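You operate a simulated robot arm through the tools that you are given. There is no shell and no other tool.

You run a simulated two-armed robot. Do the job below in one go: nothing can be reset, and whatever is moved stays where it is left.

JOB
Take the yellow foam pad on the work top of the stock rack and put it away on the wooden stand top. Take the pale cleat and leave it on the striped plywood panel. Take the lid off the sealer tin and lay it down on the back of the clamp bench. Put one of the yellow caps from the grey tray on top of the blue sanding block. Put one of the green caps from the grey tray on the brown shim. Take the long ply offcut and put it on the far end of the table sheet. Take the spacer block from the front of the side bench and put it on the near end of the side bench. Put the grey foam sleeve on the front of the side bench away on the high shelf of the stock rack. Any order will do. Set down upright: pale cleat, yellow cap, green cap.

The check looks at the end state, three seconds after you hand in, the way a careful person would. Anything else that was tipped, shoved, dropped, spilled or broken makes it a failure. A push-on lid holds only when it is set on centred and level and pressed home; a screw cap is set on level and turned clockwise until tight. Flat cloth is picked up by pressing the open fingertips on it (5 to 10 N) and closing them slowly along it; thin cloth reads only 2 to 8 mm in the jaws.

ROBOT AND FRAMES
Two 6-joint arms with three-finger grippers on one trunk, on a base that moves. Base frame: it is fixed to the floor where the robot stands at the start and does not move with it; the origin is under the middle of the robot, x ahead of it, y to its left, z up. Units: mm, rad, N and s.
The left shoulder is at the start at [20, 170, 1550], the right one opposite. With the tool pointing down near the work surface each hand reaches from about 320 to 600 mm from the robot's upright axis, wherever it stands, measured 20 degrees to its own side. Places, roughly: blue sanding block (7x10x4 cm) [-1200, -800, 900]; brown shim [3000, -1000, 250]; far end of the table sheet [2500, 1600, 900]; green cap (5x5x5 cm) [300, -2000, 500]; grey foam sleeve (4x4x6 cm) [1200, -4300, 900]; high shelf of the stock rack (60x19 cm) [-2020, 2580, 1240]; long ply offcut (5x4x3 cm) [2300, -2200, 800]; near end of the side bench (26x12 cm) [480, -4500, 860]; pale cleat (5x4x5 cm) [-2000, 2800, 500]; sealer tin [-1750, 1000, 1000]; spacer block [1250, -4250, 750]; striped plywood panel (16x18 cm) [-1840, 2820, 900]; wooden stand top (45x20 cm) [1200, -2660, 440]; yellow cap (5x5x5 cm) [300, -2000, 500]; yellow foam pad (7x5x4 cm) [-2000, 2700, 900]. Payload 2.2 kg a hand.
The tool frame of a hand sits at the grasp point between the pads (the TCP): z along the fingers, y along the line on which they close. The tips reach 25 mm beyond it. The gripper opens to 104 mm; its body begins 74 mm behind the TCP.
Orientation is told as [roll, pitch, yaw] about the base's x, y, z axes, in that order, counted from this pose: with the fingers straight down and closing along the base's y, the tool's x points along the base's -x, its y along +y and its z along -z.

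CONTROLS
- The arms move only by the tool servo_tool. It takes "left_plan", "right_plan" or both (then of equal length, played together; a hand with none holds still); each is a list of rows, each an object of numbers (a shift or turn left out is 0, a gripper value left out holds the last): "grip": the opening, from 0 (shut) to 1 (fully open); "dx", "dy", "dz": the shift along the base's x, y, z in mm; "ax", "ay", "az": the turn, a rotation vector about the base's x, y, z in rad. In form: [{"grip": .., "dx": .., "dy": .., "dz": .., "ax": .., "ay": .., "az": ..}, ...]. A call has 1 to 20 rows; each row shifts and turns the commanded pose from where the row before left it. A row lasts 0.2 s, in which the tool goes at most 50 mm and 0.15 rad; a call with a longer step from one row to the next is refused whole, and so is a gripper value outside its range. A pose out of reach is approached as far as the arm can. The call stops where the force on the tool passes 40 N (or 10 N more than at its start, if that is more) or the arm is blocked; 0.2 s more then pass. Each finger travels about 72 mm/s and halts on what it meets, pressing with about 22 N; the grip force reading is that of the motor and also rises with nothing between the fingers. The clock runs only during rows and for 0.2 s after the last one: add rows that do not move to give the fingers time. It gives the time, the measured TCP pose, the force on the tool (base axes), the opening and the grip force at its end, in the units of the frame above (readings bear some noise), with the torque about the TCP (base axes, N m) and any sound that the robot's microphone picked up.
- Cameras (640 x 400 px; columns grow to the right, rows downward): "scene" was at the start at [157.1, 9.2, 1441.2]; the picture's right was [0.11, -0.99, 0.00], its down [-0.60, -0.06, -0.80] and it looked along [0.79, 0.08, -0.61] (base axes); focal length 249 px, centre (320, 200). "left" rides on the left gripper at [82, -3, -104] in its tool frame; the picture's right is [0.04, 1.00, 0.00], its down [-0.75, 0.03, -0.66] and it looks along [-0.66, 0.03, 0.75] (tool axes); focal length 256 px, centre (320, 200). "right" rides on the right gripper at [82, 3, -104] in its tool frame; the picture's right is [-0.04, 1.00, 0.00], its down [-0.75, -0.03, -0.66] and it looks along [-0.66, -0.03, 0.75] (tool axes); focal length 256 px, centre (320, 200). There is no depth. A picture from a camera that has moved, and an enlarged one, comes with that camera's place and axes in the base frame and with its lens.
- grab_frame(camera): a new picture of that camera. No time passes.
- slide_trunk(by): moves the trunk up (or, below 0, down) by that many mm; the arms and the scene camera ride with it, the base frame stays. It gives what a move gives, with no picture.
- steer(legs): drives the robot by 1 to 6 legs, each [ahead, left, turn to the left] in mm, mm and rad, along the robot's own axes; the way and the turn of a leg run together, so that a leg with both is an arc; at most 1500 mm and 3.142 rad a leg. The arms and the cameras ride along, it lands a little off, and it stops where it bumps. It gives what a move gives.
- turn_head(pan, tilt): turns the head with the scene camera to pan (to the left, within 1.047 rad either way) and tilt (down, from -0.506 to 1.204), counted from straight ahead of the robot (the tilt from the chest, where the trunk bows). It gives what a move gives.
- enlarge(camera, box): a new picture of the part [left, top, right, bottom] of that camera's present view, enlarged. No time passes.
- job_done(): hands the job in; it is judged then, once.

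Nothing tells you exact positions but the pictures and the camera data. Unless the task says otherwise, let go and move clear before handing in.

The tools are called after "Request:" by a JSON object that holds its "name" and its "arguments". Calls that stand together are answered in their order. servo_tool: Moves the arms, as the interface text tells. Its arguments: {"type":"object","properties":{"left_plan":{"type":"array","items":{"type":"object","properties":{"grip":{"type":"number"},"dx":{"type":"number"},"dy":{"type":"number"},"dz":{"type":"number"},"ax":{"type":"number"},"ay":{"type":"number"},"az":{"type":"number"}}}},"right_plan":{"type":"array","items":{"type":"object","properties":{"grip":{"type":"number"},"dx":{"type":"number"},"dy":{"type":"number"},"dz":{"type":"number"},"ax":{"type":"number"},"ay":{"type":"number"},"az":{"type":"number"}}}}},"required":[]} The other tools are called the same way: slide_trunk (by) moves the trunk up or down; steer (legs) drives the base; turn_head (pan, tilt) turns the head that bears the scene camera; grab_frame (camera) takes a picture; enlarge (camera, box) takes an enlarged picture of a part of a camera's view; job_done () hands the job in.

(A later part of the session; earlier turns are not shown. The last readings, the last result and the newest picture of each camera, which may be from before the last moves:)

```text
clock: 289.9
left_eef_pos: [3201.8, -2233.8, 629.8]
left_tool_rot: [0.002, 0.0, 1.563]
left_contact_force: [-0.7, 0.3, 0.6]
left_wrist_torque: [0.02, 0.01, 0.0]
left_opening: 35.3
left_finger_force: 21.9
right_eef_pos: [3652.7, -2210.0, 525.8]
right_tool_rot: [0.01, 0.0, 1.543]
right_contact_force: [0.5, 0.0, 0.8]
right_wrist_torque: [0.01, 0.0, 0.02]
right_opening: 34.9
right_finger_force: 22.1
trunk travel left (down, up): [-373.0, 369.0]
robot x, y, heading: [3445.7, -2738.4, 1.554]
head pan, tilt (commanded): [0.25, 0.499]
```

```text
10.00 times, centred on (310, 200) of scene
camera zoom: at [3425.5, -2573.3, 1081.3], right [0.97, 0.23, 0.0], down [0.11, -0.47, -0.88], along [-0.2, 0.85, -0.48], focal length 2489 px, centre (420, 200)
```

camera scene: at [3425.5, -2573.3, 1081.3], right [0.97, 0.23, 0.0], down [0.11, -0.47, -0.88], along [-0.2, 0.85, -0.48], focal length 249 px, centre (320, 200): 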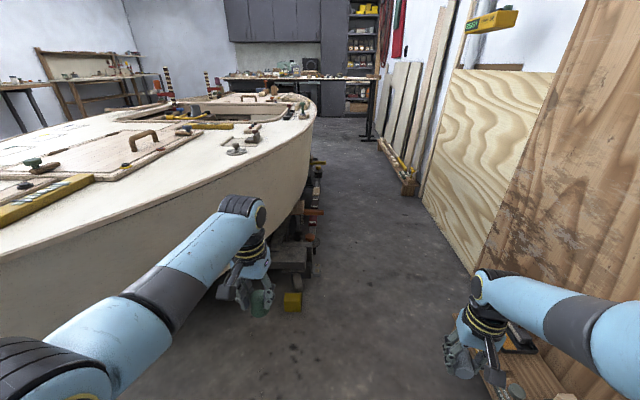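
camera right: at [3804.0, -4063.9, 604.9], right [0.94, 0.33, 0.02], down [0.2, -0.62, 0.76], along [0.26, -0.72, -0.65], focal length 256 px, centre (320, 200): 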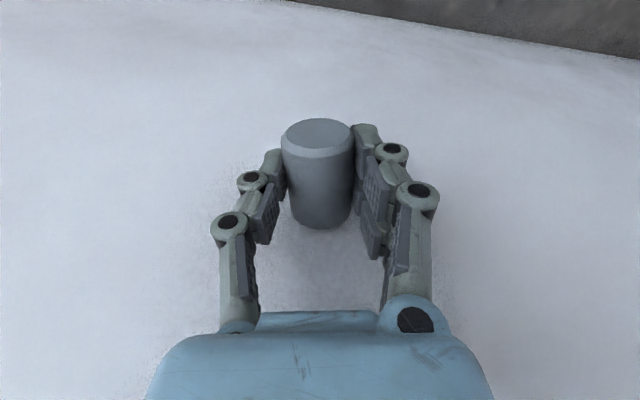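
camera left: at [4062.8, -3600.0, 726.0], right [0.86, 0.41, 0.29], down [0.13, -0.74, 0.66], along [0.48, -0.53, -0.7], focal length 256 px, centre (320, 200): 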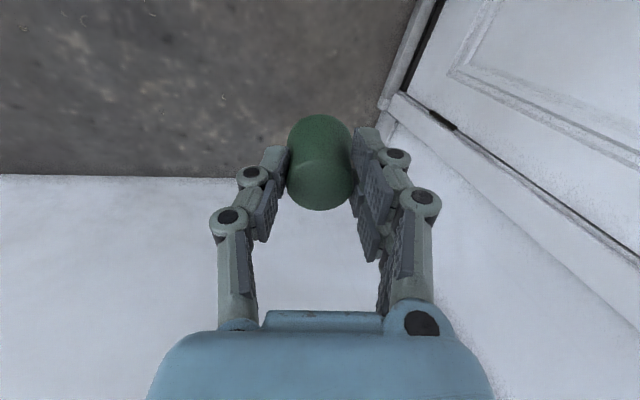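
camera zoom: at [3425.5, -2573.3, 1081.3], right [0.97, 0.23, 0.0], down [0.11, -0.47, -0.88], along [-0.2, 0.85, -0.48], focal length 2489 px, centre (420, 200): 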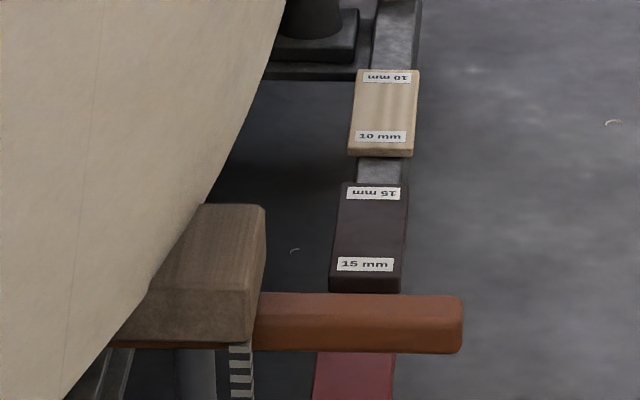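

The three labelled shims lie on a low rail: pale "10 mm", dark brown "15 mm" (the target) and red. I tuck the left hand in a little and drive carefully up the aisle.

Request:
{"name": "servo_tool", "arguments": {"left_plan": [{"dx": 20}, {"dx": 20}, {"dx": 20}, {"dx": 10}, {}]}}

Request:
{"name": "steer", "arguments": {"legs": [[600, 0, 0.016]]}}

Request:
{"name": "turn_head", "arguments": {"pan": 0.4, "tilt": 0.7}}

Request:
{"name": "grab_frame", "arguments": {"camera": "scene"}}

Request:
{"name": "enlarge", "arguments": {"camera": "scene", "box": [260, 60, 420, 200]}}

```text
clock: 291.1
left_eef_pos: [3271.4, -2234.2, 631.1]
left_tool_rot: [0.002, 0.003, 1.566]
left_contact_force: [-0.6, 0.2, 0.0]
left_wrist_torque: [-0.04, -0.02, -0.03]
left_opening: 35.3
left_finger_force: 21.4
right_eef_pos: [3654.1, -2209.8, 526.8]
right_tool_rot: [0.009, -0.001, 1.543]
right_contact_force: [-1.4, -0.5, -1.2]
right_wrist_torque: [0.01, 0.01, -0.02]
right_opening: 34.7
right_finger_force: 22.1
trunk travel left (down, up): [-373.0, 369.0]
robot x, y, heading: [3447.3, -2738.8, 1.551]
head pan, tilt (commanded): [0.25, 0.499]
```

```text
clock: 294.5
left_eef_pos: [3274.6, -1638.3, 630.3]
left_tool_rot: [0.001, 0.001, 1.574]
left_contact_force: [0.4, 0.5, -0.1]
left_wrist_torque: [0.0, 0.03, -0.03]
left_opening: 35.0
left_finger_force: 21.6
right_eef_pos: [3655.8, -1610.8, 526.9]
right_tool_rot: [0.011, 0.0, 1.554]
right_contact_force: [0.1, -0.5, -0.3]
right_wrist_torque: [0.0, -0.01, 0.01]
right_opening: 35.0
right_finger_force: 22.1
trunk travel left (down, up): [-373.0, 369.0]
robot x, y, heading: [3451.5, -2141.3, 1.56]
head pan, tilt (commanded): [0.25, 0.499]
```

```text
clock: 295.2
left_eef_pos: [3275.3, -1639.2, 629.7]
left_tool_rot: [0.001, 0.003, 1.574]
left_contact_force: [-0.2, 0.3, -0.4]
left_wrist_torque: [0.0, 0.0, -0.01]
left_opening: 35.3
left_finger_force: 21.7
right_eef_pos: [3656.1, -1610.0, 527.7]
right_tool_rot: [0.01, -0.001, 1.553]
right_contact_force: [0.1, 0.6, -0.7]
right_wrist_torque: [0.0, -0.01, 0.03]
right_opening: 34.5
right_finger_force: 22.5
trunk travel left (down, up): [-373.0, 369.0]
robot x, y, heading: [3455.4, -2142.9, 1.566]
head pan, tilt (commanded): [0.4, 0.7]
```

```text
taken
camera scene: at [3421.3, -1985.5, 1063.7], right [0.92, 0.38, 0.0], down [0.25, -0.6, -0.77], along [-0.29, 0.71, -0.64], focal length 249 px, centre (320, 200)
```

scene: 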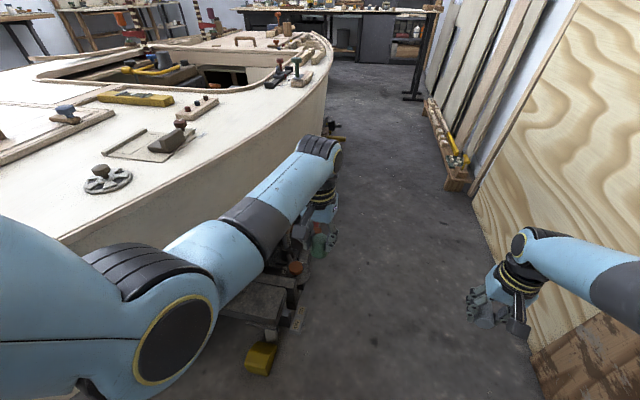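

```text
2.86 times, centred on (340, 130) of scene
camera zoom: at [3421.3, -1985.5, 1063.7], right [0.92, 0.38, 0.0], down [0.25, -0.6, -0.77], along [-0.29, 0.71, -0.64], focal length 711 px, centre (263, 400)
```

zoom: 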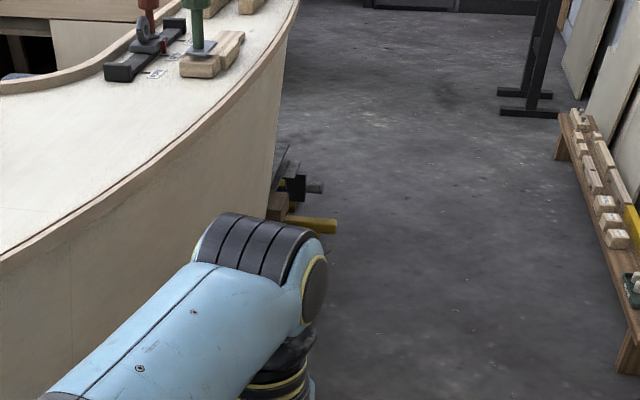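

Request:
{"name": "grab_frame", "arguments": {"camera": "left"}}

Request:
{"name": "turn_head", "arguments": {"pan": 0.7, "tilt": 0.9}}

Request:
{"name": "grab_frame", "arguments": {"camera": "scene"}}

```text
taken
camera left: at [3278.0, -1719.3, 733.6], right [-1.0, -0.04, 0.0], down [-0.03, 0.75, 0.66], along [-0.03, 0.66, -0.76], focal length 256 px, centre (320, 200)
```

left: 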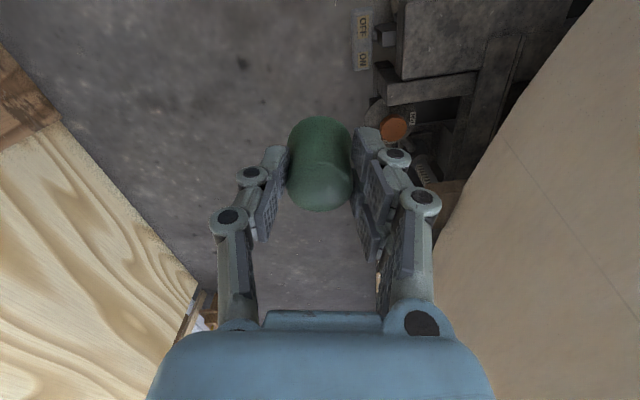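

```text
clock: 296.0
left_eef_pos: [3275.0, -1638.1, 629.5]
left_tool_rot: [0.002, 0.002, 1.574]
left_contact_force: [0.6, -0.6, -0.5]
left_wrist_torque: [-0.03, 0.01, 0.0]
left_opening: 35.2
left_finger_force: 22.1
right_eef_pos: [3656.7, -1609.8, 526.8]
right_tool_rot: [0.009, 0.001, 1.553]
right_contact_force: [-0.5, -1.2, 0.2]
right_wrist_torque: [-0.02, -0.01, 0.01]
right_opening: 34.7
right_finger_force: 21.8
trunk travel left (down, up): [-373.0, 369.0]
robot x, y, heading: [3450.2, -2139.7, 1.561]
head pan, tilt (commanded): [0.7, 0.901]
```

```text
taken
camera scene: at [3405.5, -2005.9, 1047.5], right [0.77, 0.64, 0.0], down [0.5, -0.6, -0.62], along [-0.4, 0.48, -0.78], focal length 249 px, centre (320, 200)
```

scene: 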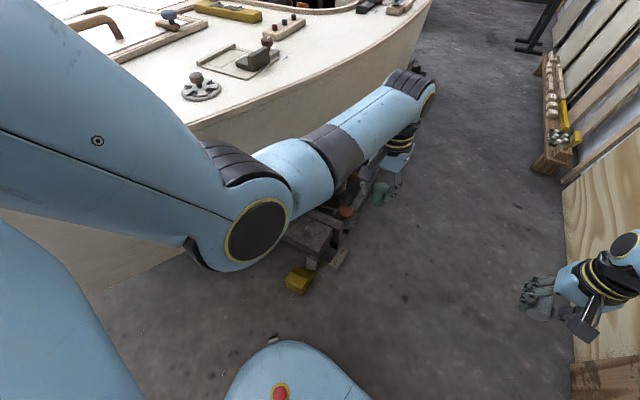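

Request:
{"name": "steer", "arguments": {"legs": [[400, 0, 0.008]]}}

Request:
{"name": "grab_frame", "arguments": {"camera": "left"}}

Request:
{"name": "turn_head", "arguments": {"pan": 0.5, "tilt": 0.8}}

Request:
{"name": "grab_frame", "arguments": {"camera": "scene"}}

```text
clock: 298.6
left_eef_pos: [3275.1, -1251.8, 630.0]
left_tool_rot: [0.001, -0.001, 1.629]
left_contact_force: [0.3, 0.9, -1.1]
left_wrist_torque: [-0.01, 0.03, -0.03]
left_opening: 34.8
left_finger_force: 22.2
right_eef_pos: [3654.7, -1200.4, 527.4]
right_tool_rot: [0.011, -0.003, 1.608]
right_contact_force: [-0.4, -0.8, 1.1]
right_wrist_torque: [0.03, 0.01, 0.0]
right_opening: 34.5
right_finger_force: 21.8
trunk travel left (down, up): [-373.0, 369.0]
robot x, y, heading: [3483.5, -1743.9, 1.611]
head pan, tilt (commanded): [0.7, 0.901]
stopped in leg 1: the robot was blocked; the commanded pose is now the measured one
```

```text
taken
camera left: at [3283.5, -1332.0, 733.8], right [-1.0, -0.1, 0.0], down [-0.07, 0.75, 0.66], along [-0.07, 0.65, -0.75], focal length 256 px, centre (320, 200)
```

left: 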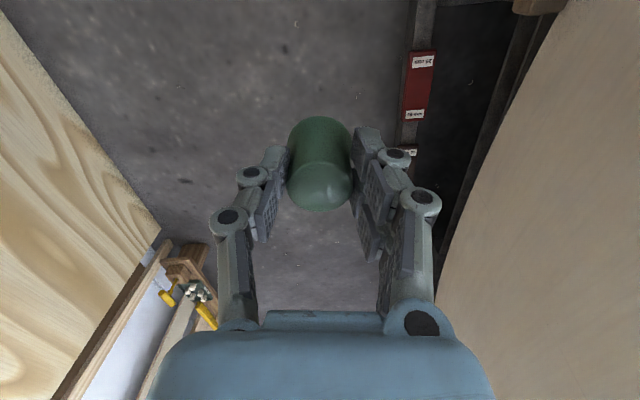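

```text
clock: 299.3
left_eef_pos: [3276.2, -1250.9, 630.5]
left_tool_rot: [0.002, 0.001, 1.629]
left_contact_force: [-0.2, -0.4, -0.1]
left_wrist_torque: [0.01, 0.0, 0.0]
left_opening: 35.2
left_finger_force: 22.2
right_eef_pos: [3656.8, -1201.9, 527.0]
right_tool_rot: [0.01, -0.002, 1.608]
right_contact_force: [0.3, -0.5, 0.2]
right_wrist_torque: [-0.04, -0.01, 0.0]
right_opening: 34.8
right_finger_force: 22.1
trunk travel left (down, up): [-373.0, 369.0]
robot x, y, heading: [3488.0, -1739.5, 1.618]
head pan, tilt (commanded): [0.499, 0.799]
```

```text
taken
camera scene: at [3436.3, -1597.8, 1055.4], right [0.85, 0.52, 0.0], down [0.37, -0.61, -0.7], along [-0.36, 0.6, -0.72], focal length 249 px, centre (320, 200)
```

scene: 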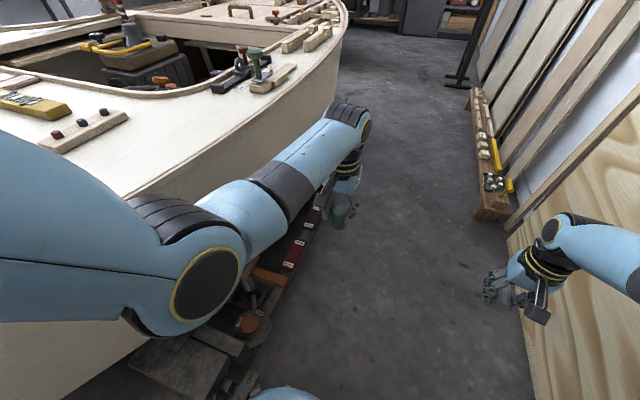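

The base brushed something again at its front left. I look down to see what it is before going on.

Request:
{"name": "turn_head", "arguments": {"pan": 0.5, "tilt": 1.2}}

Request:
{"name": "grab_frame", "arguments": {"camera": "scene"}}

Request:
{"name": "enlarge", "arguments": {"camera": "scene", "box": [120, 180, 380, 400]}}

```text
clock: 300.2
left_eef_pos: [3275.8, -1251.1, 630.5]
left_tool_rot: [0.001, -0.001, 1.63]
left_contact_force: [-0.2, 0.0, -0.4]
left_wrist_torque: [0.0, -0.01, 0.01]
left_opening: 35.1
left_finger_force: 21.7
right_eef_pos: [3654.8, -1200.8, 527.2]
right_tool_rot: [0.013, -0.001, 1.609]
right_contact_force: [-0.6, 0.0, 0.2]
right_wrist_torque: [0.01, -0.02, 0.03]
right_opening: 34.5
right_finger_force: 22.1
trunk travel left (down, up): [-373.0, 369.0]
robot x, y, heading: [3480.9, -1740.3, 1.614]
head pan, tilt (commanded): [0.499, 1.201]
```

```text
taken
camera scene: at [3449.2, -1618.9, 1027.7], right [0.86, 0.52, 0.0], down [0.48, -0.8, -0.36], along [-0.19, 0.31, -0.93], focal length 249 px, centre (320, 200)
```

scene: 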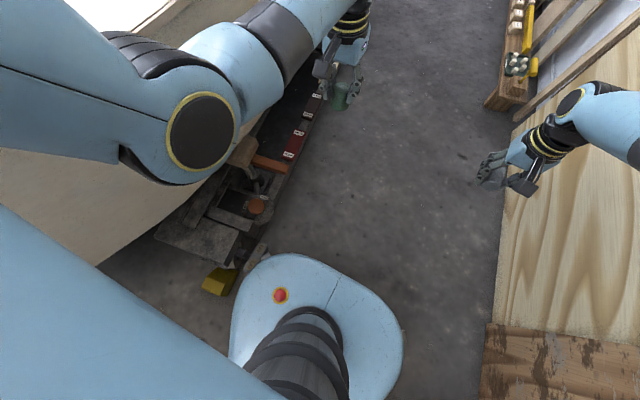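

```text
1.82 times, centred on (250, 290) of scene
camera zoom: at [3449.2, -1618.9, 1027.7], right [0.86, 0.52, 0.0], down [0.48, -0.8, -0.36], along [-0.19, 0.31, -0.93], focal length 453 px, centre (447, 36)
```

zoom: 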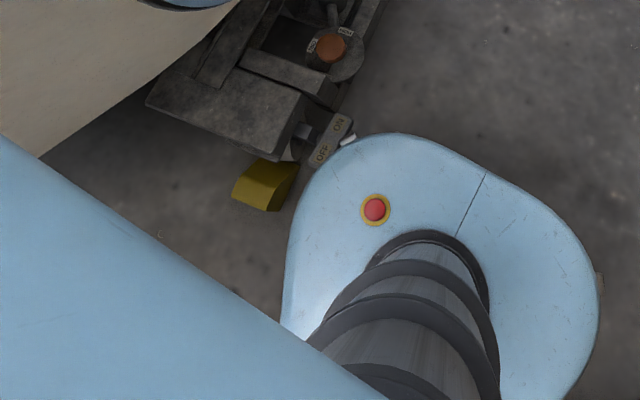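

It is the caster's brake pedal on the cradle – a fixed part. I zoom on the shims from here to fix their position.

Request:
{"name": "enlarge", "arguments": {"camera": "scene", "box": [260, 60, 360, 180]}}

Request:
{"name": "enlarge", "arguments": {"camera": "left", "box": [360, 0, 560, 200]}}

```text
3.33 times, centred on (310, 120) of scene
camera zoom: at [3449.2, -1618.9, 1027.7], right [0.86, 0.52, 0.0], down [0.48, -0.8, -0.36], along [-0.19, 0.31, -0.93], focal length 830 px, centre (353, 467)
```

zoom: 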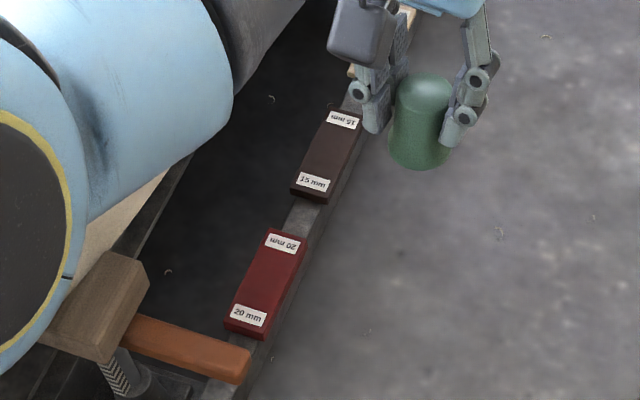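

```text
2.00 times, centred on (460, 100) of left
camera zoom: at [3283.7, -1331.9, 733.7], right [-1.0, -0.1, 0.0], down [-0.07, 0.75, 0.66], along [-0.07, 0.65, -0.75], focal length 512 px, centre (40, 400)
```

zoom: 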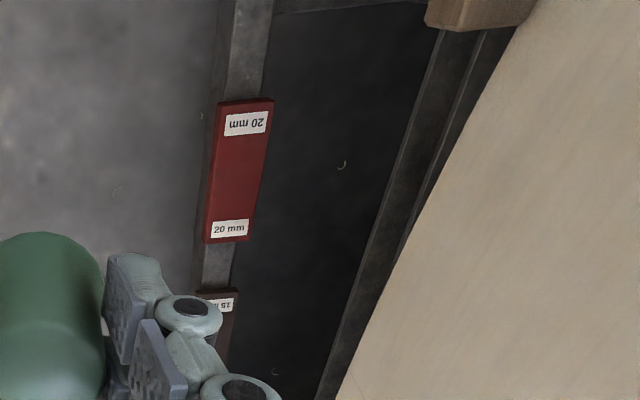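

The brown shim is at about [3022,-979], top z≈177, right below the gunwale. I shift right off the pedal, drive up beside it, then draw the left hand in before turning.

Request:
{"name": "steer", "arguments": {"legs": [[0, -60, 0], [350, 0, 0], [350, 0, 0]]}}

Request:
{"name": "servo_tool", "arguments": {"left_plan": [{"dz": -30}, {"dz": -30}, {"dz": -30, "dy": -20}, {"dz": -20, "dy": -30}, {"dy": -30}, {"dy": -30}, {}]}}

Request:
{"name": "grab_frame", "arguments": {"camera": "left"}}

```text
clock: 304.9
left_eef_pos: [3297.6, -547.2, 629.5]
left_tool_rot: [0.003, 0.002, 1.637]
left_contact_force: [-0.1, -0.7, 0.1]
left_wrist_torque: [0.01, 0.01, 0.0]
left_opening: 34.9
left_finger_force: 22.1
right_eef_pos: [3678.1, -494.5, 526.4]
right_tool_rot: [0.012, -0.002, 1.615]
right_contact_force: [0.6, 0.3, 0.2]
right_wrist_torque: [0.0, -0.01, -0.01]
right_opening: 34.7
right_finger_force: 21.9
trunk travel left (down, up): [-373.0, 369.0]
robot x, y, heading: [3507.6, -1035.8, 1.631]
head pan, tilt (commanded): [0.499, 1.201]
```

```text
clock: 306.5
left_eef_pos: [3298.8, -656.4, 521.3]
left_tool_rot: [0.0, 0.001, 1.637]
left_contact_force: [1.1, 1.2, -0.8]
left_wrist_torque: [-0.02, -0.02, 0.0]
left_opening: 35.2
left_finger_force: 22.5
right_eef_pos: [3677.1, -494.7, 527.0]
right_tool_rot: [0.012, -0.003, 1.616]
right_contact_force: [0.8, -0.5, -0.4]
right_wrist_torque: [-0.01, -0.03, 0.0]
right_opening: 34.8
right_finger_force: 22.3
trunk travel left (down, up): [-373.0, 369.0]
robot x, y, heading: [3509.7, -1038.7, 1.624]
head pan, tilt (commanded): [0.499, 1.201]
```

```text
taken
camera left: at [3307.9, -737.5, 624.3], right [-0.99, -0.11, 0.0], down [-0.08, 0.75, 0.66], along [-0.07, 0.65, -0.75], focal length 256 px, centre (320, 200)
```

left: 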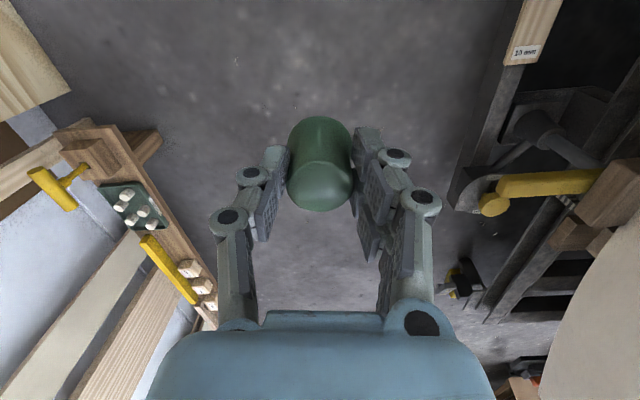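

I tilt the left tool slightly forward so the wrist stays clear of the hull, then turn toward the shim.

Request:
{"name": "servo_tool", "arguments": {"left_plan": [{"ax": 0.1, "ay": 0.006, "dy": -15}, {"ax": 0.1, "ay": 0.006, "dy": -15}, {"dy": -10}, {}]}}

Request:
{"name": "steer", "arguments": {"legs": [[0, 0, 0.55]]}}

Request:
{"name": "grab_frame", "arguments": {"camera": "scene"}}

```text
clock: 307.5
left_eef_pos: [3299.4, -696.2, 520.0]
left_tool_rot: [0.0, -0.199, 1.638]
left_contact_force: [0.6, 0.8, -0.3]
left_wrist_torque: [0.03, 0.0, 0.04]
left_opening: 35.2
left_finger_force: 22.2
right_eef_pos: [3678.5, -493.7, 527.1]
right_tool_rot: [0.013, -0.001, 1.618]
right_contact_force: [0.1, 0.2, -0.1]
right_wrist_torque: [-0.02, -0.02, -0.01]
right_opening: 34.3
right_finger_force: 21.7
trunk travel left (down, up): [-373.0, 369.0]
robot x, y, heading: [3506.4, -1035.3, 1.622]
head pan, tilt (commanded): [0.499, 1.201]
```

```text
clock: 309.5
left_eef_pos: [3151.0, -858.3, 520.2]
left_tool_rot: [0.001, -0.199, 2.192]
left_contact_force: [0.0, -1.1, -0.3]
left_wrist_torque: [0.05, 0.01, 0.01]
left_opening: 35.2
left_finger_force: 22.1
right_eef_pos: [3367.8, -487.2, 527.3]
right_tool_rot: [0.012, -0.002, 2.169]
right_contact_force: [-0.2, 0.8, 0.4]
right_wrist_torque: [-0.03, 0.0, -0.01]
right_opening: 34.3
right_finger_force: 21.5
trunk travel left (down, up): [-373.0, 369.0]
robot x, y, heading: [3506.6, -1034.6, 2.177]
head pan, tilt (commanded): [0.499, 1.201]
```

```text
taken
camera scene: at [3414.9, -949.6, 1027.7], right [0.45, 0.89, 0.0], down [0.83, -0.42, -0.36], along [-0.32, 0.16, -0.93], focal length 249 px, centre (320, 200)
```

scene: 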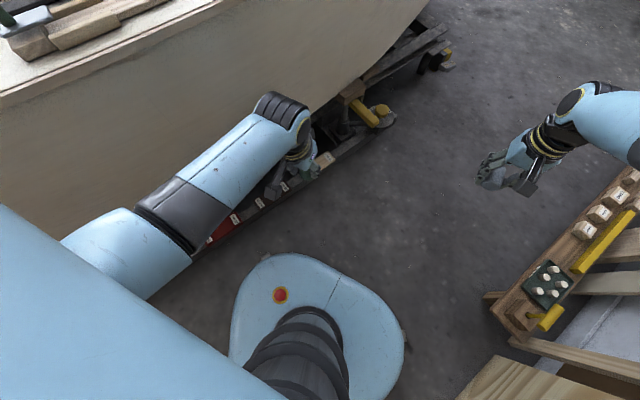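

Request:
{"name": "steer", "arguments": {"legs": [[0, 0, 0.5]]}}

Request:
{"name": "turn_head", "arguments": {"pan": 0.1, "tilt": 1.0}}

Request:
{"name": "grab_frame", "arguments": {"camera": "scene"}}

Request:
{"name": "grab_frame", "arguments": {"camera": "left"}}

```text
clock: 311.3
left_eef_pos: [3107.9, -1053.4, 521.2]
left_tool_rot: [0.0, -0.201, 2.696]
left_contact_force: [-0.4, -0.8, 0.2]
left_wrist_torque: [-0.02, -0.01, -0.01]
left_opening: 35.2
left_finger_force: 22.0
right_eef_pos: [3118.1, -622.9, 528.3]
right_tool_rot: [0.011, -0.002, 2.673]
right_contact_force: [-0.6, 0.3, -0.4]
right_wrist_torque: [-0.01, 0.03, 0.01]
right_opening: 34.6
right_finger_force: 22.1
trunk travel left (down, up): [-373.0, 369.0]
robot x, y, heading: [3508.6, -1038.0, 2.684]
head pan, tilt (commanded): [0.499, 1.201]
```

```text
clock: 312.2
left_eef_pos: [3109.5, -1053.1, 519.9]
left_tool_rot: [0.001, -0.201, 2.698]
left_contact_force: [0.2, 0.1, -0.9]
left_wrist_torque: [0.02, -0.02, 0.03]
left_opening: 35.3
left_finger_force: 22.4
right_eef_pos: [3117.2, -623.5, 527.9]
right_tool_rot: [0.012, -0.002, 2.674]
right_contact_force: [-0.3, 0.4, 0.4]
right_wrist_torque: [0.0, -0.01, -0.01]
right_opening: 34.1
right_finger_force: 21.7
trunk travel left (down, up): [-373.0, 369.0]
robot x, y, heading: [3510.7, -1036.5, 2.686]
head pan, tilt (commanded): [0.099, 1.0]
```

```text
taken
camera scene: at [3374.9, -979.1, 1040.2], right [0.35, 0.94, 0.0], down [0.79, -0.29, -0.54], along [-0.51, 0.19, -0.84], focal length 249 px, centre (320, 200)
```

scene: 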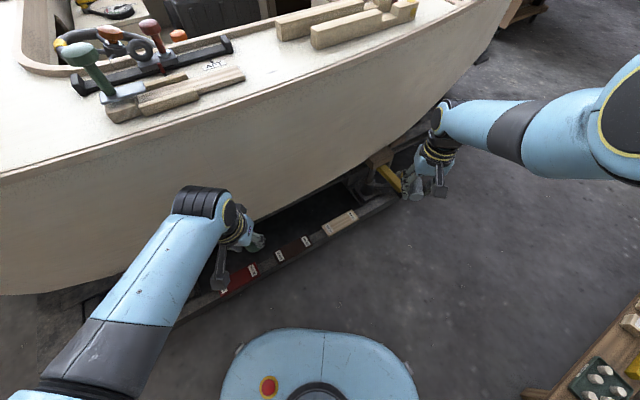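

```text
taken
camera left: at [3200.6, -1092.7, 605.4], right [-0.39, -0.92, -0.01], down [-0.56, 0.23, 0.79], along [-0.73, 0.32, -0.61], focal length 256 px, centre (320, 200)
```

left: 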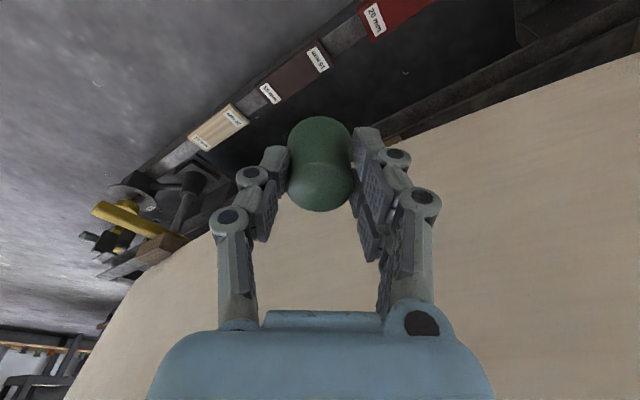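

Now both cameras see the brown "15 mm" shim clearly. I zoom to triangulate it.

Request:
{"name": "enlarge", "arguments": {"camera": "scene", "box": [220, 200, 370, 300]}}

Request:
{"name": "enlarge", "arguments": {"camera": "left", "box": [180, 0, 400, 160]}}

```text
4.00 times, centred on (295, 250) of scene
camera zoom: at [3374.9, -979.1, 1040.2], right [0.35, 0.94, 0.0], down [0.79, -0.29, -0.54], along [-0.51, 0.19, -0.84], focal length 996 px, centre (420, 0)
```

zoom: 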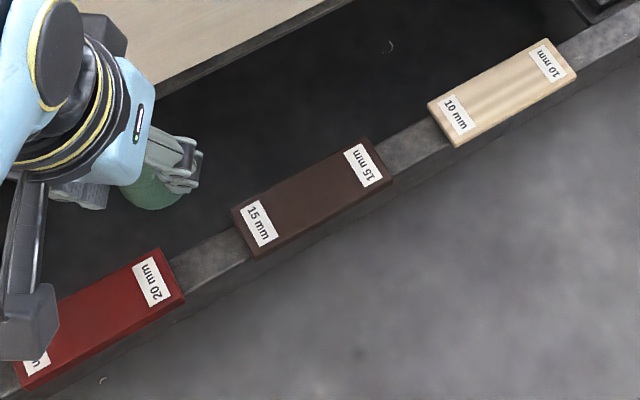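

```text
2.50 times, centred on (290, 80) of left
camera zoom: at [3200.6, -1092.7, 605.4], right [-0.39, -0.92, -0.01], down [-0.56, 0.23, 0.79], along [-0.73, 0.32, -0.61], focal length 640 px, centre (395, 500)
```

zoom: 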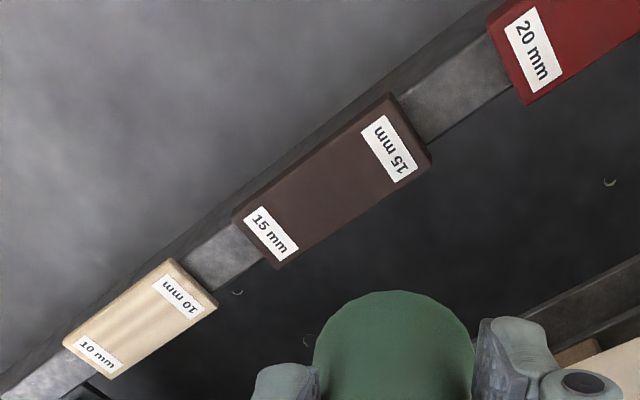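

Triangulation over the labels puts the brown shim's top centre at about [3003,-950,145]. I draw the right hand back from the rail, lower the trunk by 200 mm, and bring the cap over the shim.

Request:
{"name": "servo_tool", "arguments": {"right_plan": [{"dx": 25, "dy": -12}, {"dx": 25, "dy": -12}, {"dx": 25, "dy": -12}, {"dx": 15, "dy": -8}, {}]}}

Request:
{"name": "slide_trunk", "arguments": {"by": -200}}

Request:
{"name": "servo_tool", "arguments": {"left_plan": [{"dx": -15, "dy": 18}, {"dx": -15, "dy": 18}, {"dx": -15, "dy": 18}, {"dx": -15, "dy": 18}, {"dx": -12, "dy": 10, "dz": -20}, {"dz": -20}, {}]}}

Request:
{"name": "grab_frame", "arguments": {"camera": "scene"}}

Request:
{"name": "grab_frame", "arguments": {"camera": "left"}}

```text
clock: 313.4
left_eef_pos: [3108.8, -1052.2, 520.3]
left_tool_rot: [0.0, -0.201, 2.695]
left_contact_force: [0.0, -0.1, -0.8]
left_wrist_torque: [0.0, -0.02, -0.03]
left_opening: 35.0
left_finger_force: 22.1
right_eef_pos: [3208.5, -666.8, 527.1]
right_tool_rot: [0.012, -0.002, 2.674]
right_contact_force: [0.3, -0.9, 0.5]
right_wrist_torque: [0.02, 0.0, 0.02]
right_opening: 34.5
right_finger_force: 21.6
trunk travel left (down, up): [-373.0, 369.0]
robot x, y, heading: [3508.4, -1038.0, 2.682]
head pan, tilt (commanded): [0.099, 1.0]
```

```text
clock: 315.5
left_eef_pos: [3108.6, -1052.5, 321.4]
left_tool_rot: [0.0, -0.204, 2.696]
left_contact_force: [0.0, 0.4, 0.1]
left_wrist_torque: [0.0, -0.01, 0.01]
left_opening: 35.1
left_finger_force: 21.6
right_eef_pos: [3207.5, -666.3, 328.0]
right_tool_rot: [0.01, -0.003, 2.674]
right_contact_force: [0.0, -0.5, -0.1]
right_wrist_torque: [0.01, 0.01, -0.02]
right_opening: 34.2
right_finger_force: 21.9
trunk travel left (down, up): [-173.0, 569.0]
robot x, y, heading: [3506.5, -1035.1, 2.685]
head pan, tilt (commanded): [0.099, 1.0]
```

```text
clock: 317.1
left_eef_pos: [3033.7, -980.1, 278.6]
left_tool_rot: [0.014, -0.198, 2.694]
left_contact_force: [0.5, -0.5, -0.3]
left_wrist_torque: [0.01, 0.0, 0.04]
left_opening: 35.0
left_finger_force: 22.0
right_eef_pos: [3208.4, -666.4, 326.7]
right_tool_rot: [0.011, -0.002, 2.673]
right_contact_force: [0.3, 0.3, -0.2]
right_wrist_torque: [0.03, 0.01, -0.03]
right_opening: 34.6
right_finger_force: 21.6
trunk travel left (down, up): [-173.0, 569.0]
robot x, y, heading: [3505.1, -1037.4, 2.682]
head pan, tilt (commanded): [0.099, 1.0]
```

```text
taken
camera scene: at [3363.5, -973.4, 833.1], right [0.35, 0.94, 0.0], down [0.79, -0.29, -0.54], along [-0.51, 0.19, -0.84], focal length 249 px, centre (320, 200)
```

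scene: 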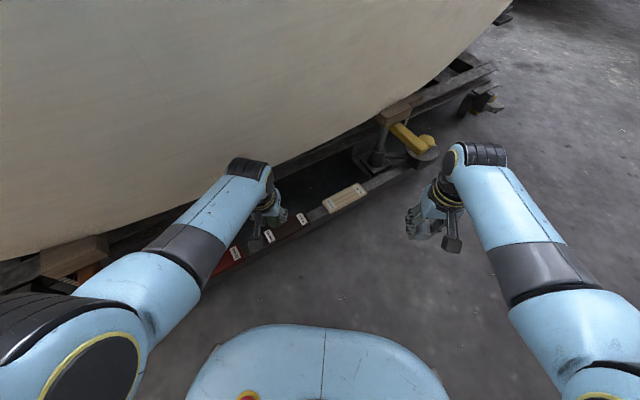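

```text
taken
camera left: at [3125.9, -1019.3, 364.2], right [-0.39, -0.92, 0.01], down [-0.56, 0.25, 0.79], along [-0.73, 0.31, -0.61], focal length 256 px, centre (320, 200)
```

left: 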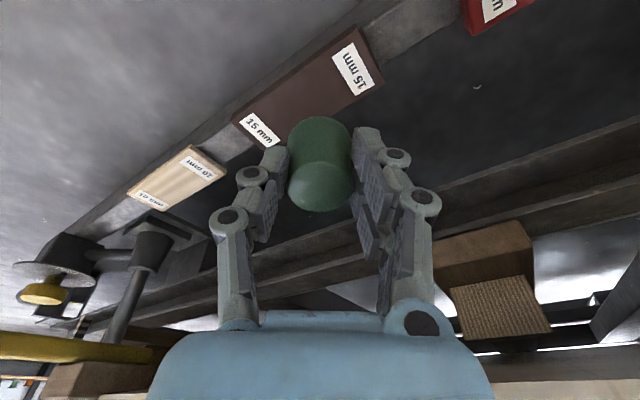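

Request:
{"name": "servo_tool", "arguments": {"left_plan": [{"dx": -7, "dy": 9, "dz": -15}, {"dx": -7, "dy": 9, "dz": -15}, {"dx": -7, "dy": 8, "dz": -15}, {"dz": -10}, {}]}}

Request:
{"name": "enlarge", "arguments": {"camera": "scene", "box": [210, 140, 370, 280]}}

Request:
{"name": "grab_frame", "arguments": {"camera": "left"}}

```text
clock: 318.3
left_eef_pos: [3014.6, -945.2, 225.6]
left_tool_rot: [0.0, -0.201, 2.696]
left_contact_force: [0.3, -0.2, 0.1]
left_wrist_torque: [-0.01, -0.01, 0.0]
left_opening: 35.3
left_finger_force: 22.1
right_eef_pos: [3208.8, -667.6, 326.9]
right_tool_rot: [0.011, -0.001, 2.672]
right_contact_force: [0.1, -0.2, 0.0]
right_wrist_torque: [0.0, -0.02, -0.01]
right_opening: 34.4
right_finger_force: 22.0
trunk travel left (down, up): [-173.0, 569.0]
robot x, y, heading: [3507.6, -1034.6, 2.683]
head pan, tilt (commanded): [0.099, 1.0]
```

```text
2.86 times, centred on (290, 210) of scene
camera zoom: at [3363.5, -973.4, 833.1], right [0.35, 0.94, 0.0], down [0.79, -0.29, -0.54], along [-0.51, 0.19, -0.84], focal length 711 px, centre (406, 171)
```

zoom: 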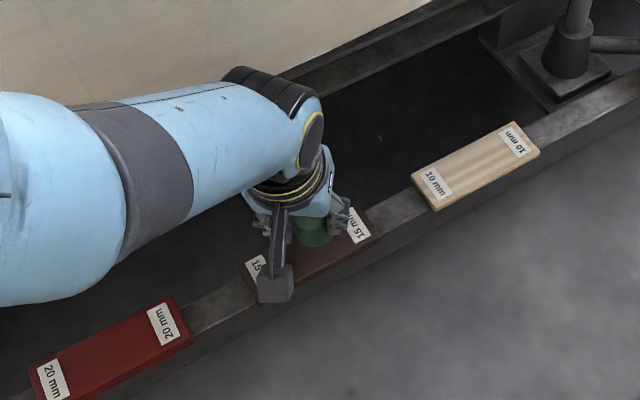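

```text
taken
camera left: at [3106.4, -984.7, 311.0], right [-0.39, -0.92, -0.01], down [-0.56, 0.23, 0.79], along [-0.73, 0.32, -0.61], focal length 256 px, centre (320, 200)
```

left: 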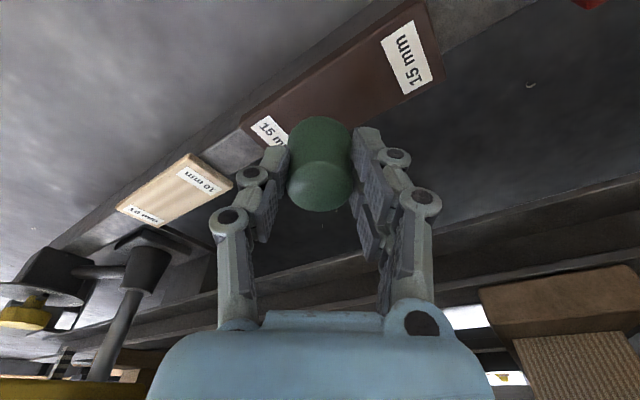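

Request:
{"name": "servo_tool", "arguments": {"left_plan": [{"dx": 2, "dy": -4, "dz": -7}, {"dx": 1, "dy": -3, "dz": -7}, {}]}}

Request:
{"name": "enlarge", "arguments": {"camera": "left", "box": [220, 0, 460, 220]}}

Request:
{"name": "enlarge", "arguments": {"camera": "scene", "box": [250, 180, 330, 250]}}

```text
clock: 319.1
left_eef_pos: [3019.3, -953.2, 215.9]
left_tool_rot: [0.001, -0.201, 2.697]
left_contact_force: [-0.2, -0.4, 0.0]
left_wrist_torque: [-0.04, 0.03, 0.0]
left_opening: 35.3
left_finger_force: 22.0
left hand out of reach, approached as far as the arm can: row 2
right_eef_pos: [3207.8, -667.3, 327.0]
right_tool_rot: [0.01, -0.002, 2.673]
right_contact_force: [-0.1, -0.1, 0.5]
right_wrist_torque: [-0.03, -0.03, 0.03]
right_opening: 34.1
right_finger_force: 21.8
trunk travel left (down, up): [-173.0, 569.0]
robot x, y, heading: [3509.6, -1038.7, 2.683]
head pan, tilt (commanded): [0.099, 1.0]
```

```text
1.82 times, centred on (340, 110) of left
camera zoom: at [3112.0, -993.1, 300.2], right [-0.39, -0.92, -0.01], down [-0.56, 0.23, 0.79], along [-0.73, 0.32, -0.61], focal length 465 px, centre (284, 364)
```

zoom: 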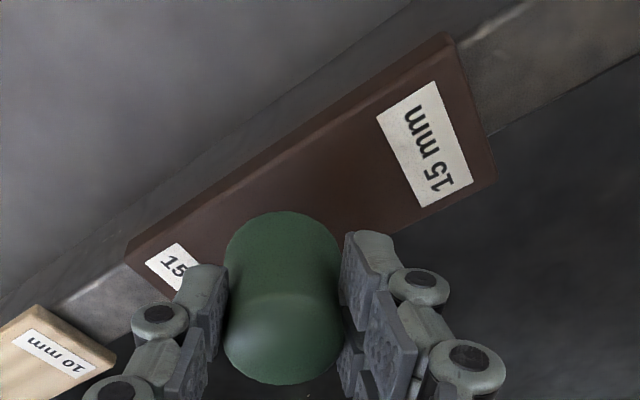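

```text
5.71 times, centred on (290, 215) of scene
camera zoom: at [3363.5, -973.4, 833.1], right [0.35, 0.94, 0.0], down [0.79, -0.29, -0.54], along [-0.51, 0.19, -0.84], focal length 1422 px, centre (491, 114)
```

zoom: 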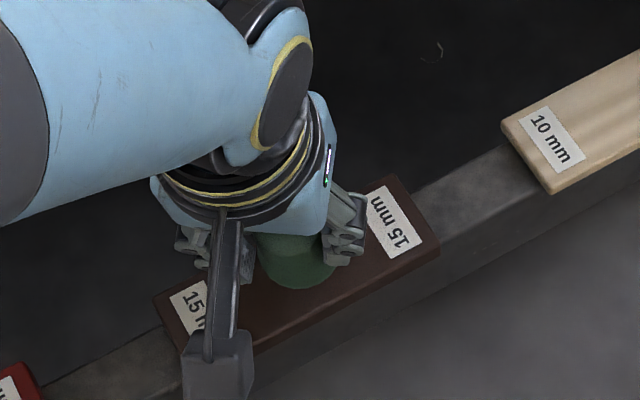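

The arm is near its lower limit, so I raise the hand, lower the trunk by 80 mm, and come down again.

Request:
{"name": "servo_tool", "arguments": {"left_plan": [{"dz": 30}, {"dz": 30}, {"dz": 30}, {}]}}

Request:
{"name": "slide_trunk", "arguments": {"by": -80}}

Request:
{"name": "grab_frame", "arguments": {"camera": "left"}}

```text
clock: 320.1
left_eef_pos: [3001.2, -958.7, 313.3]
left_tool_rot: [0.021, -0.223, 2.695]
left_contact_force: [-0.8, -0.3, 0.1]
left_wrist_torque: [0.02, -0.02, -0.02]
left_opening: 35.0
left_finger_force: 21.9
right_eef_pos: [3208.1, -667.4, 327.6]
right_tool_rot: [0.01, -0.002, 2.673]
right_contact_force: [-0.2, -0.5, 0.5]
right_wrist_torque: [-0.01, -0.03, -0.03]
right_opening: 34.4
right_finger_force: 22.0
trunk travel left (down, up): [-173.0, 569.0]
robot x, y, heading: [3509.6, -1036.9, 2.688]
head pan, tilt (commanded): [0.099, 1.0]
```

```text
clock: 321.3
left_eef_pos: [3009.8, -972.8, 223.0]
left_tool_rot: [0.035, -0.207, 2.691]
left_contact_force: [-0.4, 0.3, -0.4]
left_wrist_torque: [0.0, -0.01, 0.0]
left_opening: 35.2
left_finger_force: 21.9
right_eef_pos: [3207.3, -667.1, 248.9]
right_tool_rot: [0.011, -0.002, 2.673]
right_contact_force: [0.1, -0.3, 0.1]
right_wrist_torque: [0.03, 0.01, -0.02]
right_opening: 34.6
right_finger_force: 21.5
trunk travel left (down, up): [-93.0, 649.0]
robot x, y, heading: [3507.3, -1040.7, 2.683]
head pan, tilt (commanded): [0.099, 1.0]
```

```text
taken
camera left: at [3102.5, -1009.7, 307.7], right [-0.39, -0.92, 0.03], down [-0.55, 0.26, 0.8], along [-0.74, 0.3, -0.6], focal length 256 px, centre (320, 200)
```

left: 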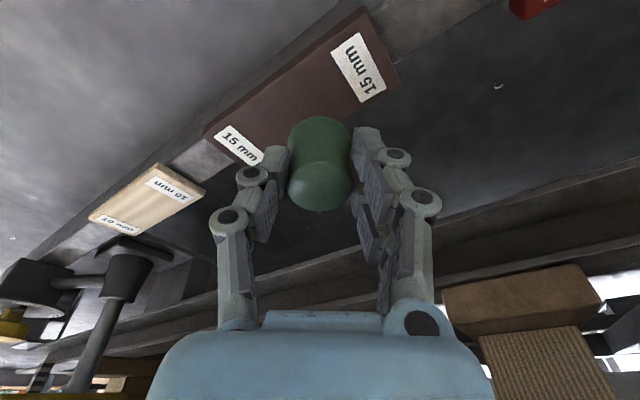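

Request:
{"name": "slide_trunk", "arguments": {"by": 45}}

Request:
{"name": "servo_tool", "arguments": {"left_plan": [{"dz": -15}, {"dz": -15}, {"dz": -15}, {"dz": -10}, {}]}}

Request:
{"name": "grab_frame", "arguments": {"camera": "left"}}

```text
clock: 322.2
left_eef_pos: [3003.4, -964.1, 272.9]
left_tool_rot: [0.028, -0.216, 2.691]
left_contact_force: [0.3, -0.5, 0.3]
left_wrist_torque: [-0.01, 0.01, 0.0]
left_opening: 35.1
left_finger_force: 22.2
right_eef_pos: [3207.8, -666.1, 292.5]
right_tool_rot: [0.01, 0.0, 2.674]
right_contact_force: [0.3, -0.3, 0.0]
right_wrist_torque: [0.01, -0.02, 0.04]
right_opening: 34.2
right_finger_force: 21.8
trunk travel left (down, up): [-138.0, 604.0]
robot x, y, heading: [3509.6, -1039.6, 2.681]
head pan, tilt (commanded): [0.099, 1.0]
```

```text
clock: 323.4
left_eef_pos: [3021.2, -953.3, 214.8]
left_tool_rot: [0.001, -0.199, 2.698]
left_contact_force: [0.2, -1.2, -0.1]
left_wrist_torque: [0.0, 0.03, 0.0]
left_opening: 34.8
left_finger_force: 22.4
right_eef_pos: [3208.4, -667.6, 293.0]
right_tool_rot: [0.012, -0.002, 2.674]
right_contact_force: [-0.8, 0.8, -1.2]
right_wrist_torque: [-0.03, 0.02, 0.04]
right_opening: 34.3
right_finger_force: 22.1
trunk travel left (down, up): [-138.0, 604.0]
robot x, y, heading: [3502.5, -1040.0, 2.678]
head pan, tilt (commanded): [0.099, 1.0]
```

```text
taken
camera left: at [3112.8, -992.4, 299.2], right [-0.39, -0.92, -0.01], down [-0.56, 0.23, 0.79], along [-0.73, 0.32, -0.61], focal length 256 px, centre (320, 200)
```

left: 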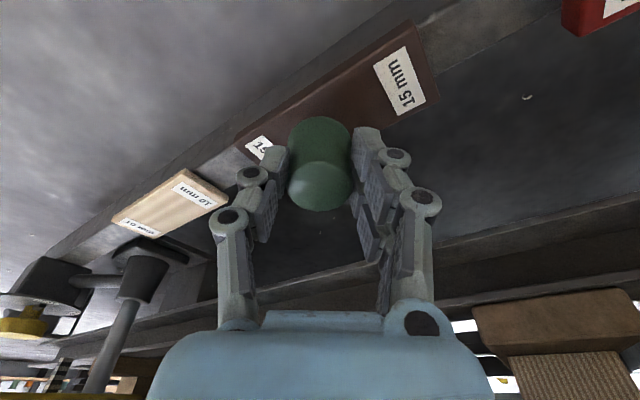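

Request:
{"name": "servo_tool", "arguments": {"left_plan": [{"dz": -5}, {"dz": -5}, {}]}}

Request:
{"name": "enlarge", "arguments": {"camera": "left", "box": [220, 0, 460, 220]}}

Request:
{"name": "enlarge", "arguments": {"camera": "scene", "box": [240, 170, 340, 260]}}

```text
clock: 324.2
left_eef_pos: [3020.1, -953.4, 204.4]
left_tool_rot: [0.001, -0.201, 2.696]
left_contact_force: [0.2, 0.2, 0.4]
left_wrist_torque: [0.01, 0.02, -0.03]
left_opening: 34.9
left_finger_force: 21.7
right_eef_pos: [3208.9, -667.7, 292.2]
right_tool_rot: [0.01, -0.002, 2.673]
right_contact_force: [0.3, -0.3, 0.6]
right_wrist_torque: [0.03, 0.01, 0.0]
right_opening: 34.0
right_finger_force: 21.7
trunk travel left (down, up): [-138.0, 604.0]
robot x, y, heading: [3506.2, -1037.6, 2.686]
head pan, tilt (commanded): [0.099, 1.0]
```

```text
1.82 times, centred on (340, 110) of left
camera zoom: at [3113.0, -993.4, 289.3], right [-0.39, -0.92, -0.01], down [-0.56, 0.23, 0.79], along [-0.73, 0.32, -0.61], focal length 465 px, centre (284, 364)
```

zoom: 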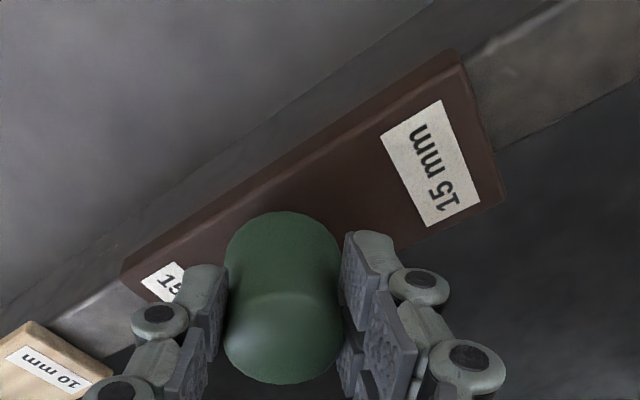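

```text
4.44 times, centred on (290, 215) of scene
camera zoom: at [3361.1, -972.2, 797.1], right [0.35, 0.94, 0.0], down [0.79, -0.29, -0.54], along [-0.51, 0.19, -0.84], focal length 1106 px, centre (453, 133)
```

zoom: 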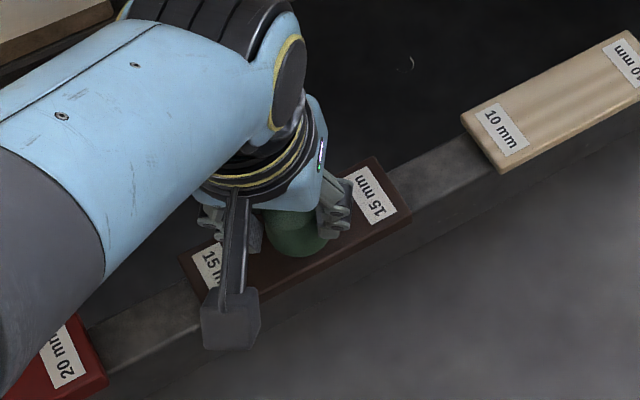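

Both cameras agree the cap is nearly centred over the shim. I reduce the tilt to about 6° and shift a few millimetres hull-ward, then lower slowly.

Request:
{"name": "servo_tool", "arguments": {"left_plan": [{"ax": -0.022, "ay": -0.045, "dx": -3, "dy": 1}, {"ax": -0.022, "ay": -0.045, "dx": -4, "dy": 2}, {}]}}

Request:
{"name": "enlarge", "arguments": {"camera": "left", "box": [220, 0, 460, 220]}}

Request:
{"name": "enlarge", "arguments": {"camera": "scene", "box": [240, 170, 340, 260]}}

```text
clock: 325.0
left_eef_pos: [3014.8, -951.6, 204.5]
left_tool_rot: [-0.001, -0.1, 2.696]
left_contact_force: [-0.3, 0.1, -1.5]
left_wrist_torque: [0.0, 0.03, 0.0]
left_opening: 35.1
left_finger_force: 22.1
right_eef_pos: [3207.7, -667.3, 291.8]
right_tool_rot: [0.01, -0.001, 2.674]
right_contact_force: [-1.3, 0.7, 0.2]
right_wrist_torque: [-0.04, 0.01, -0.02]
right_opening: 34.4
right_finger_force: 21.6
trunk travel left (down, up): [-138.0, 604.0]
robot x, y, heading: [3511.2, -1035.9, 2.685]
head pan, tilt (commanded): [0.099, 1.0]
```

```text
1.82 times, centred on (340, 110) of left
camera zoom: at [3098.1, -986.5, 299.6], right [-0.39, -0.92, 0.0], down [-0.63, 0.27, 0.73], along [-0.67, 0.29, -0.69], focal length 465 px, centre (284, 364)
```

zoom: 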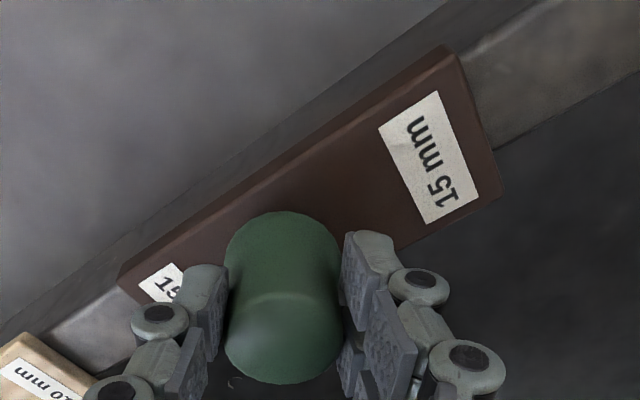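

```text
4.44 times, centred on (290, 215) of scene
camera zoom: at [3361.0, -972.2, 797.1], right [0.35, 0.94, 0.0], down [0.79, -0.29, -0.54], along [-0.51, 0.19, -0.84], focal length 1106 px, centre (453, 133)
```

zoom: 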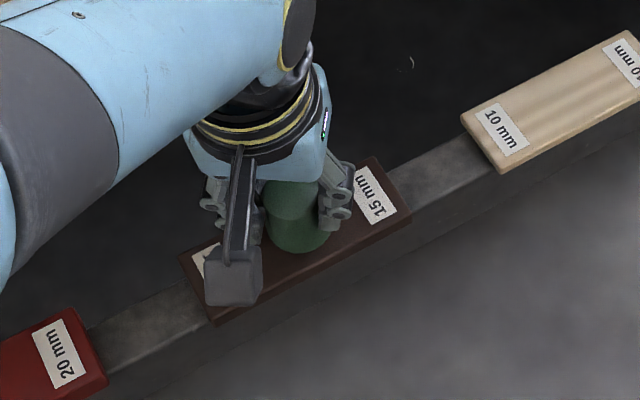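

Request:
{"name": "servo_tool", "arguments": {"left_plan": [{"dz": -3}, {"dz": -3}, {}]}}

Request:
{"name": "servo_tool", "arguments": {"left_plan": [{"dz": -3}, {}]}}

Request:
{"name": "servo_tool", "arguments": {"left_plan": [{"dz": -2}, {}]}}

Request:
{"name": "enlarge", "arguments": {"camera": "left", "box": [220, 0, 460, 220]}}

```text
clock: 325.8
left_eef_pos: [3013.7, -949.7, 198.2]
left_tool_rot: [0.003, -0.1, 2.697]
left_contact_force: [0.2, -1.0, -1.0]
left_wrist_torque: [-0.01, -0.01, 0.03]
left_opening: 35.3
left_finger_force: 21.5
right_eef_pos: [3208.1, -666.9, 292.3]
right_tool_rot: [0.01, -0.004, 2.674]
right_contact_force: [-0.6, 0.1, -0.5]
right_wrist_torque: [-0.01, 0.03, -0.04]
right_opening: 34.3
right_finger_force: 21.7
trunk travel left (down, up): [-138.0, 604.0]
robot x, y, heading: [3505.1, -1037.1, 2.683]
head pan, tilt (commanded): [0.099, 1.0]
```

```text
clock: 326.4
left_eef_pos: [3014.5, -950.6, 194.6]
left_tool_rot: [0.002, -0.1, 2.697]
left_contact_force: [0.7, 0.1, -0.6]
left_wrist_torque: [0.01, 0.02, -0.01]
left_opening: 35.1
left_finger_force: 21.9
right_eef_pos: [3207.9, -667.4, 292.4]
right_tool_rot: [0.011, -0.002, 2.674]
right_contact_force: [0.4, 0.0, -0.5]
right_wrist_torque: [-0.02, -0.03, 0.03]
right_opening: 34.4
right_finger_force: 22.0
trunk travel left (down, up): [-138.0, 604.0]
robot x, y, heading: [3504.2, -1036.0, 2.689]
head pan, tilt (commanded): [0.099, 1.0]
```

```text
clock: 327.0
left_eef_pos: [3013.4, -950.1, 192.6]
left_tool_rot: [0.001, -0.101, 2.696]
left_contact_force: [0.6, 0.7, 1.1]
left_wrist_torque: [0.02, 0.01, 0.02]
left_opening: 35.1
left_finger_force: 22.0
right_eef_pos: [3207.0, -667.2, 291.7]
right_tool_rot: [0.01, -0.004, 2.675]
right_contact_force: [0.2, -0.3, -0.8]
right_wrist_torque: [-0.02, 0.01, -0.02]
right_opening: 34.1
right_finger_force: 21.6
trunk travel left (down, up): [-138.0, 604.0]
robot x, y, heading: [3504.1, -1033.4, 2.688]
head pan, tilt (commanded): [0.099, 1.0]
```

```text
1.82 times, centred on (340, 110) of left
camera zoom: at [3098.0, -985.6, 288.2], right [-0.39, -0.92, 0.0], down [-0.63, 0.27, 0.73], along [-0.67, 0.29, -0.68], focal length 465 px, centre (284, 364)
```

zoom: 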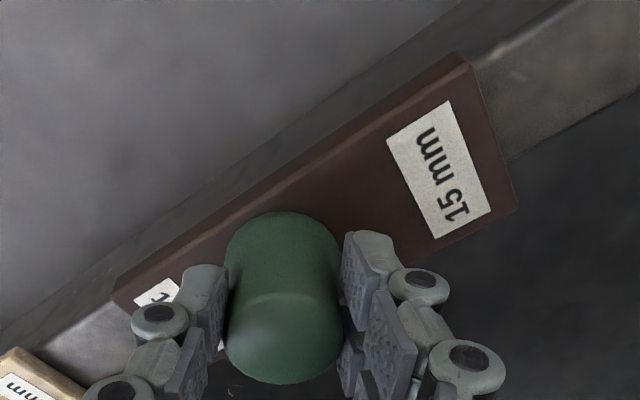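

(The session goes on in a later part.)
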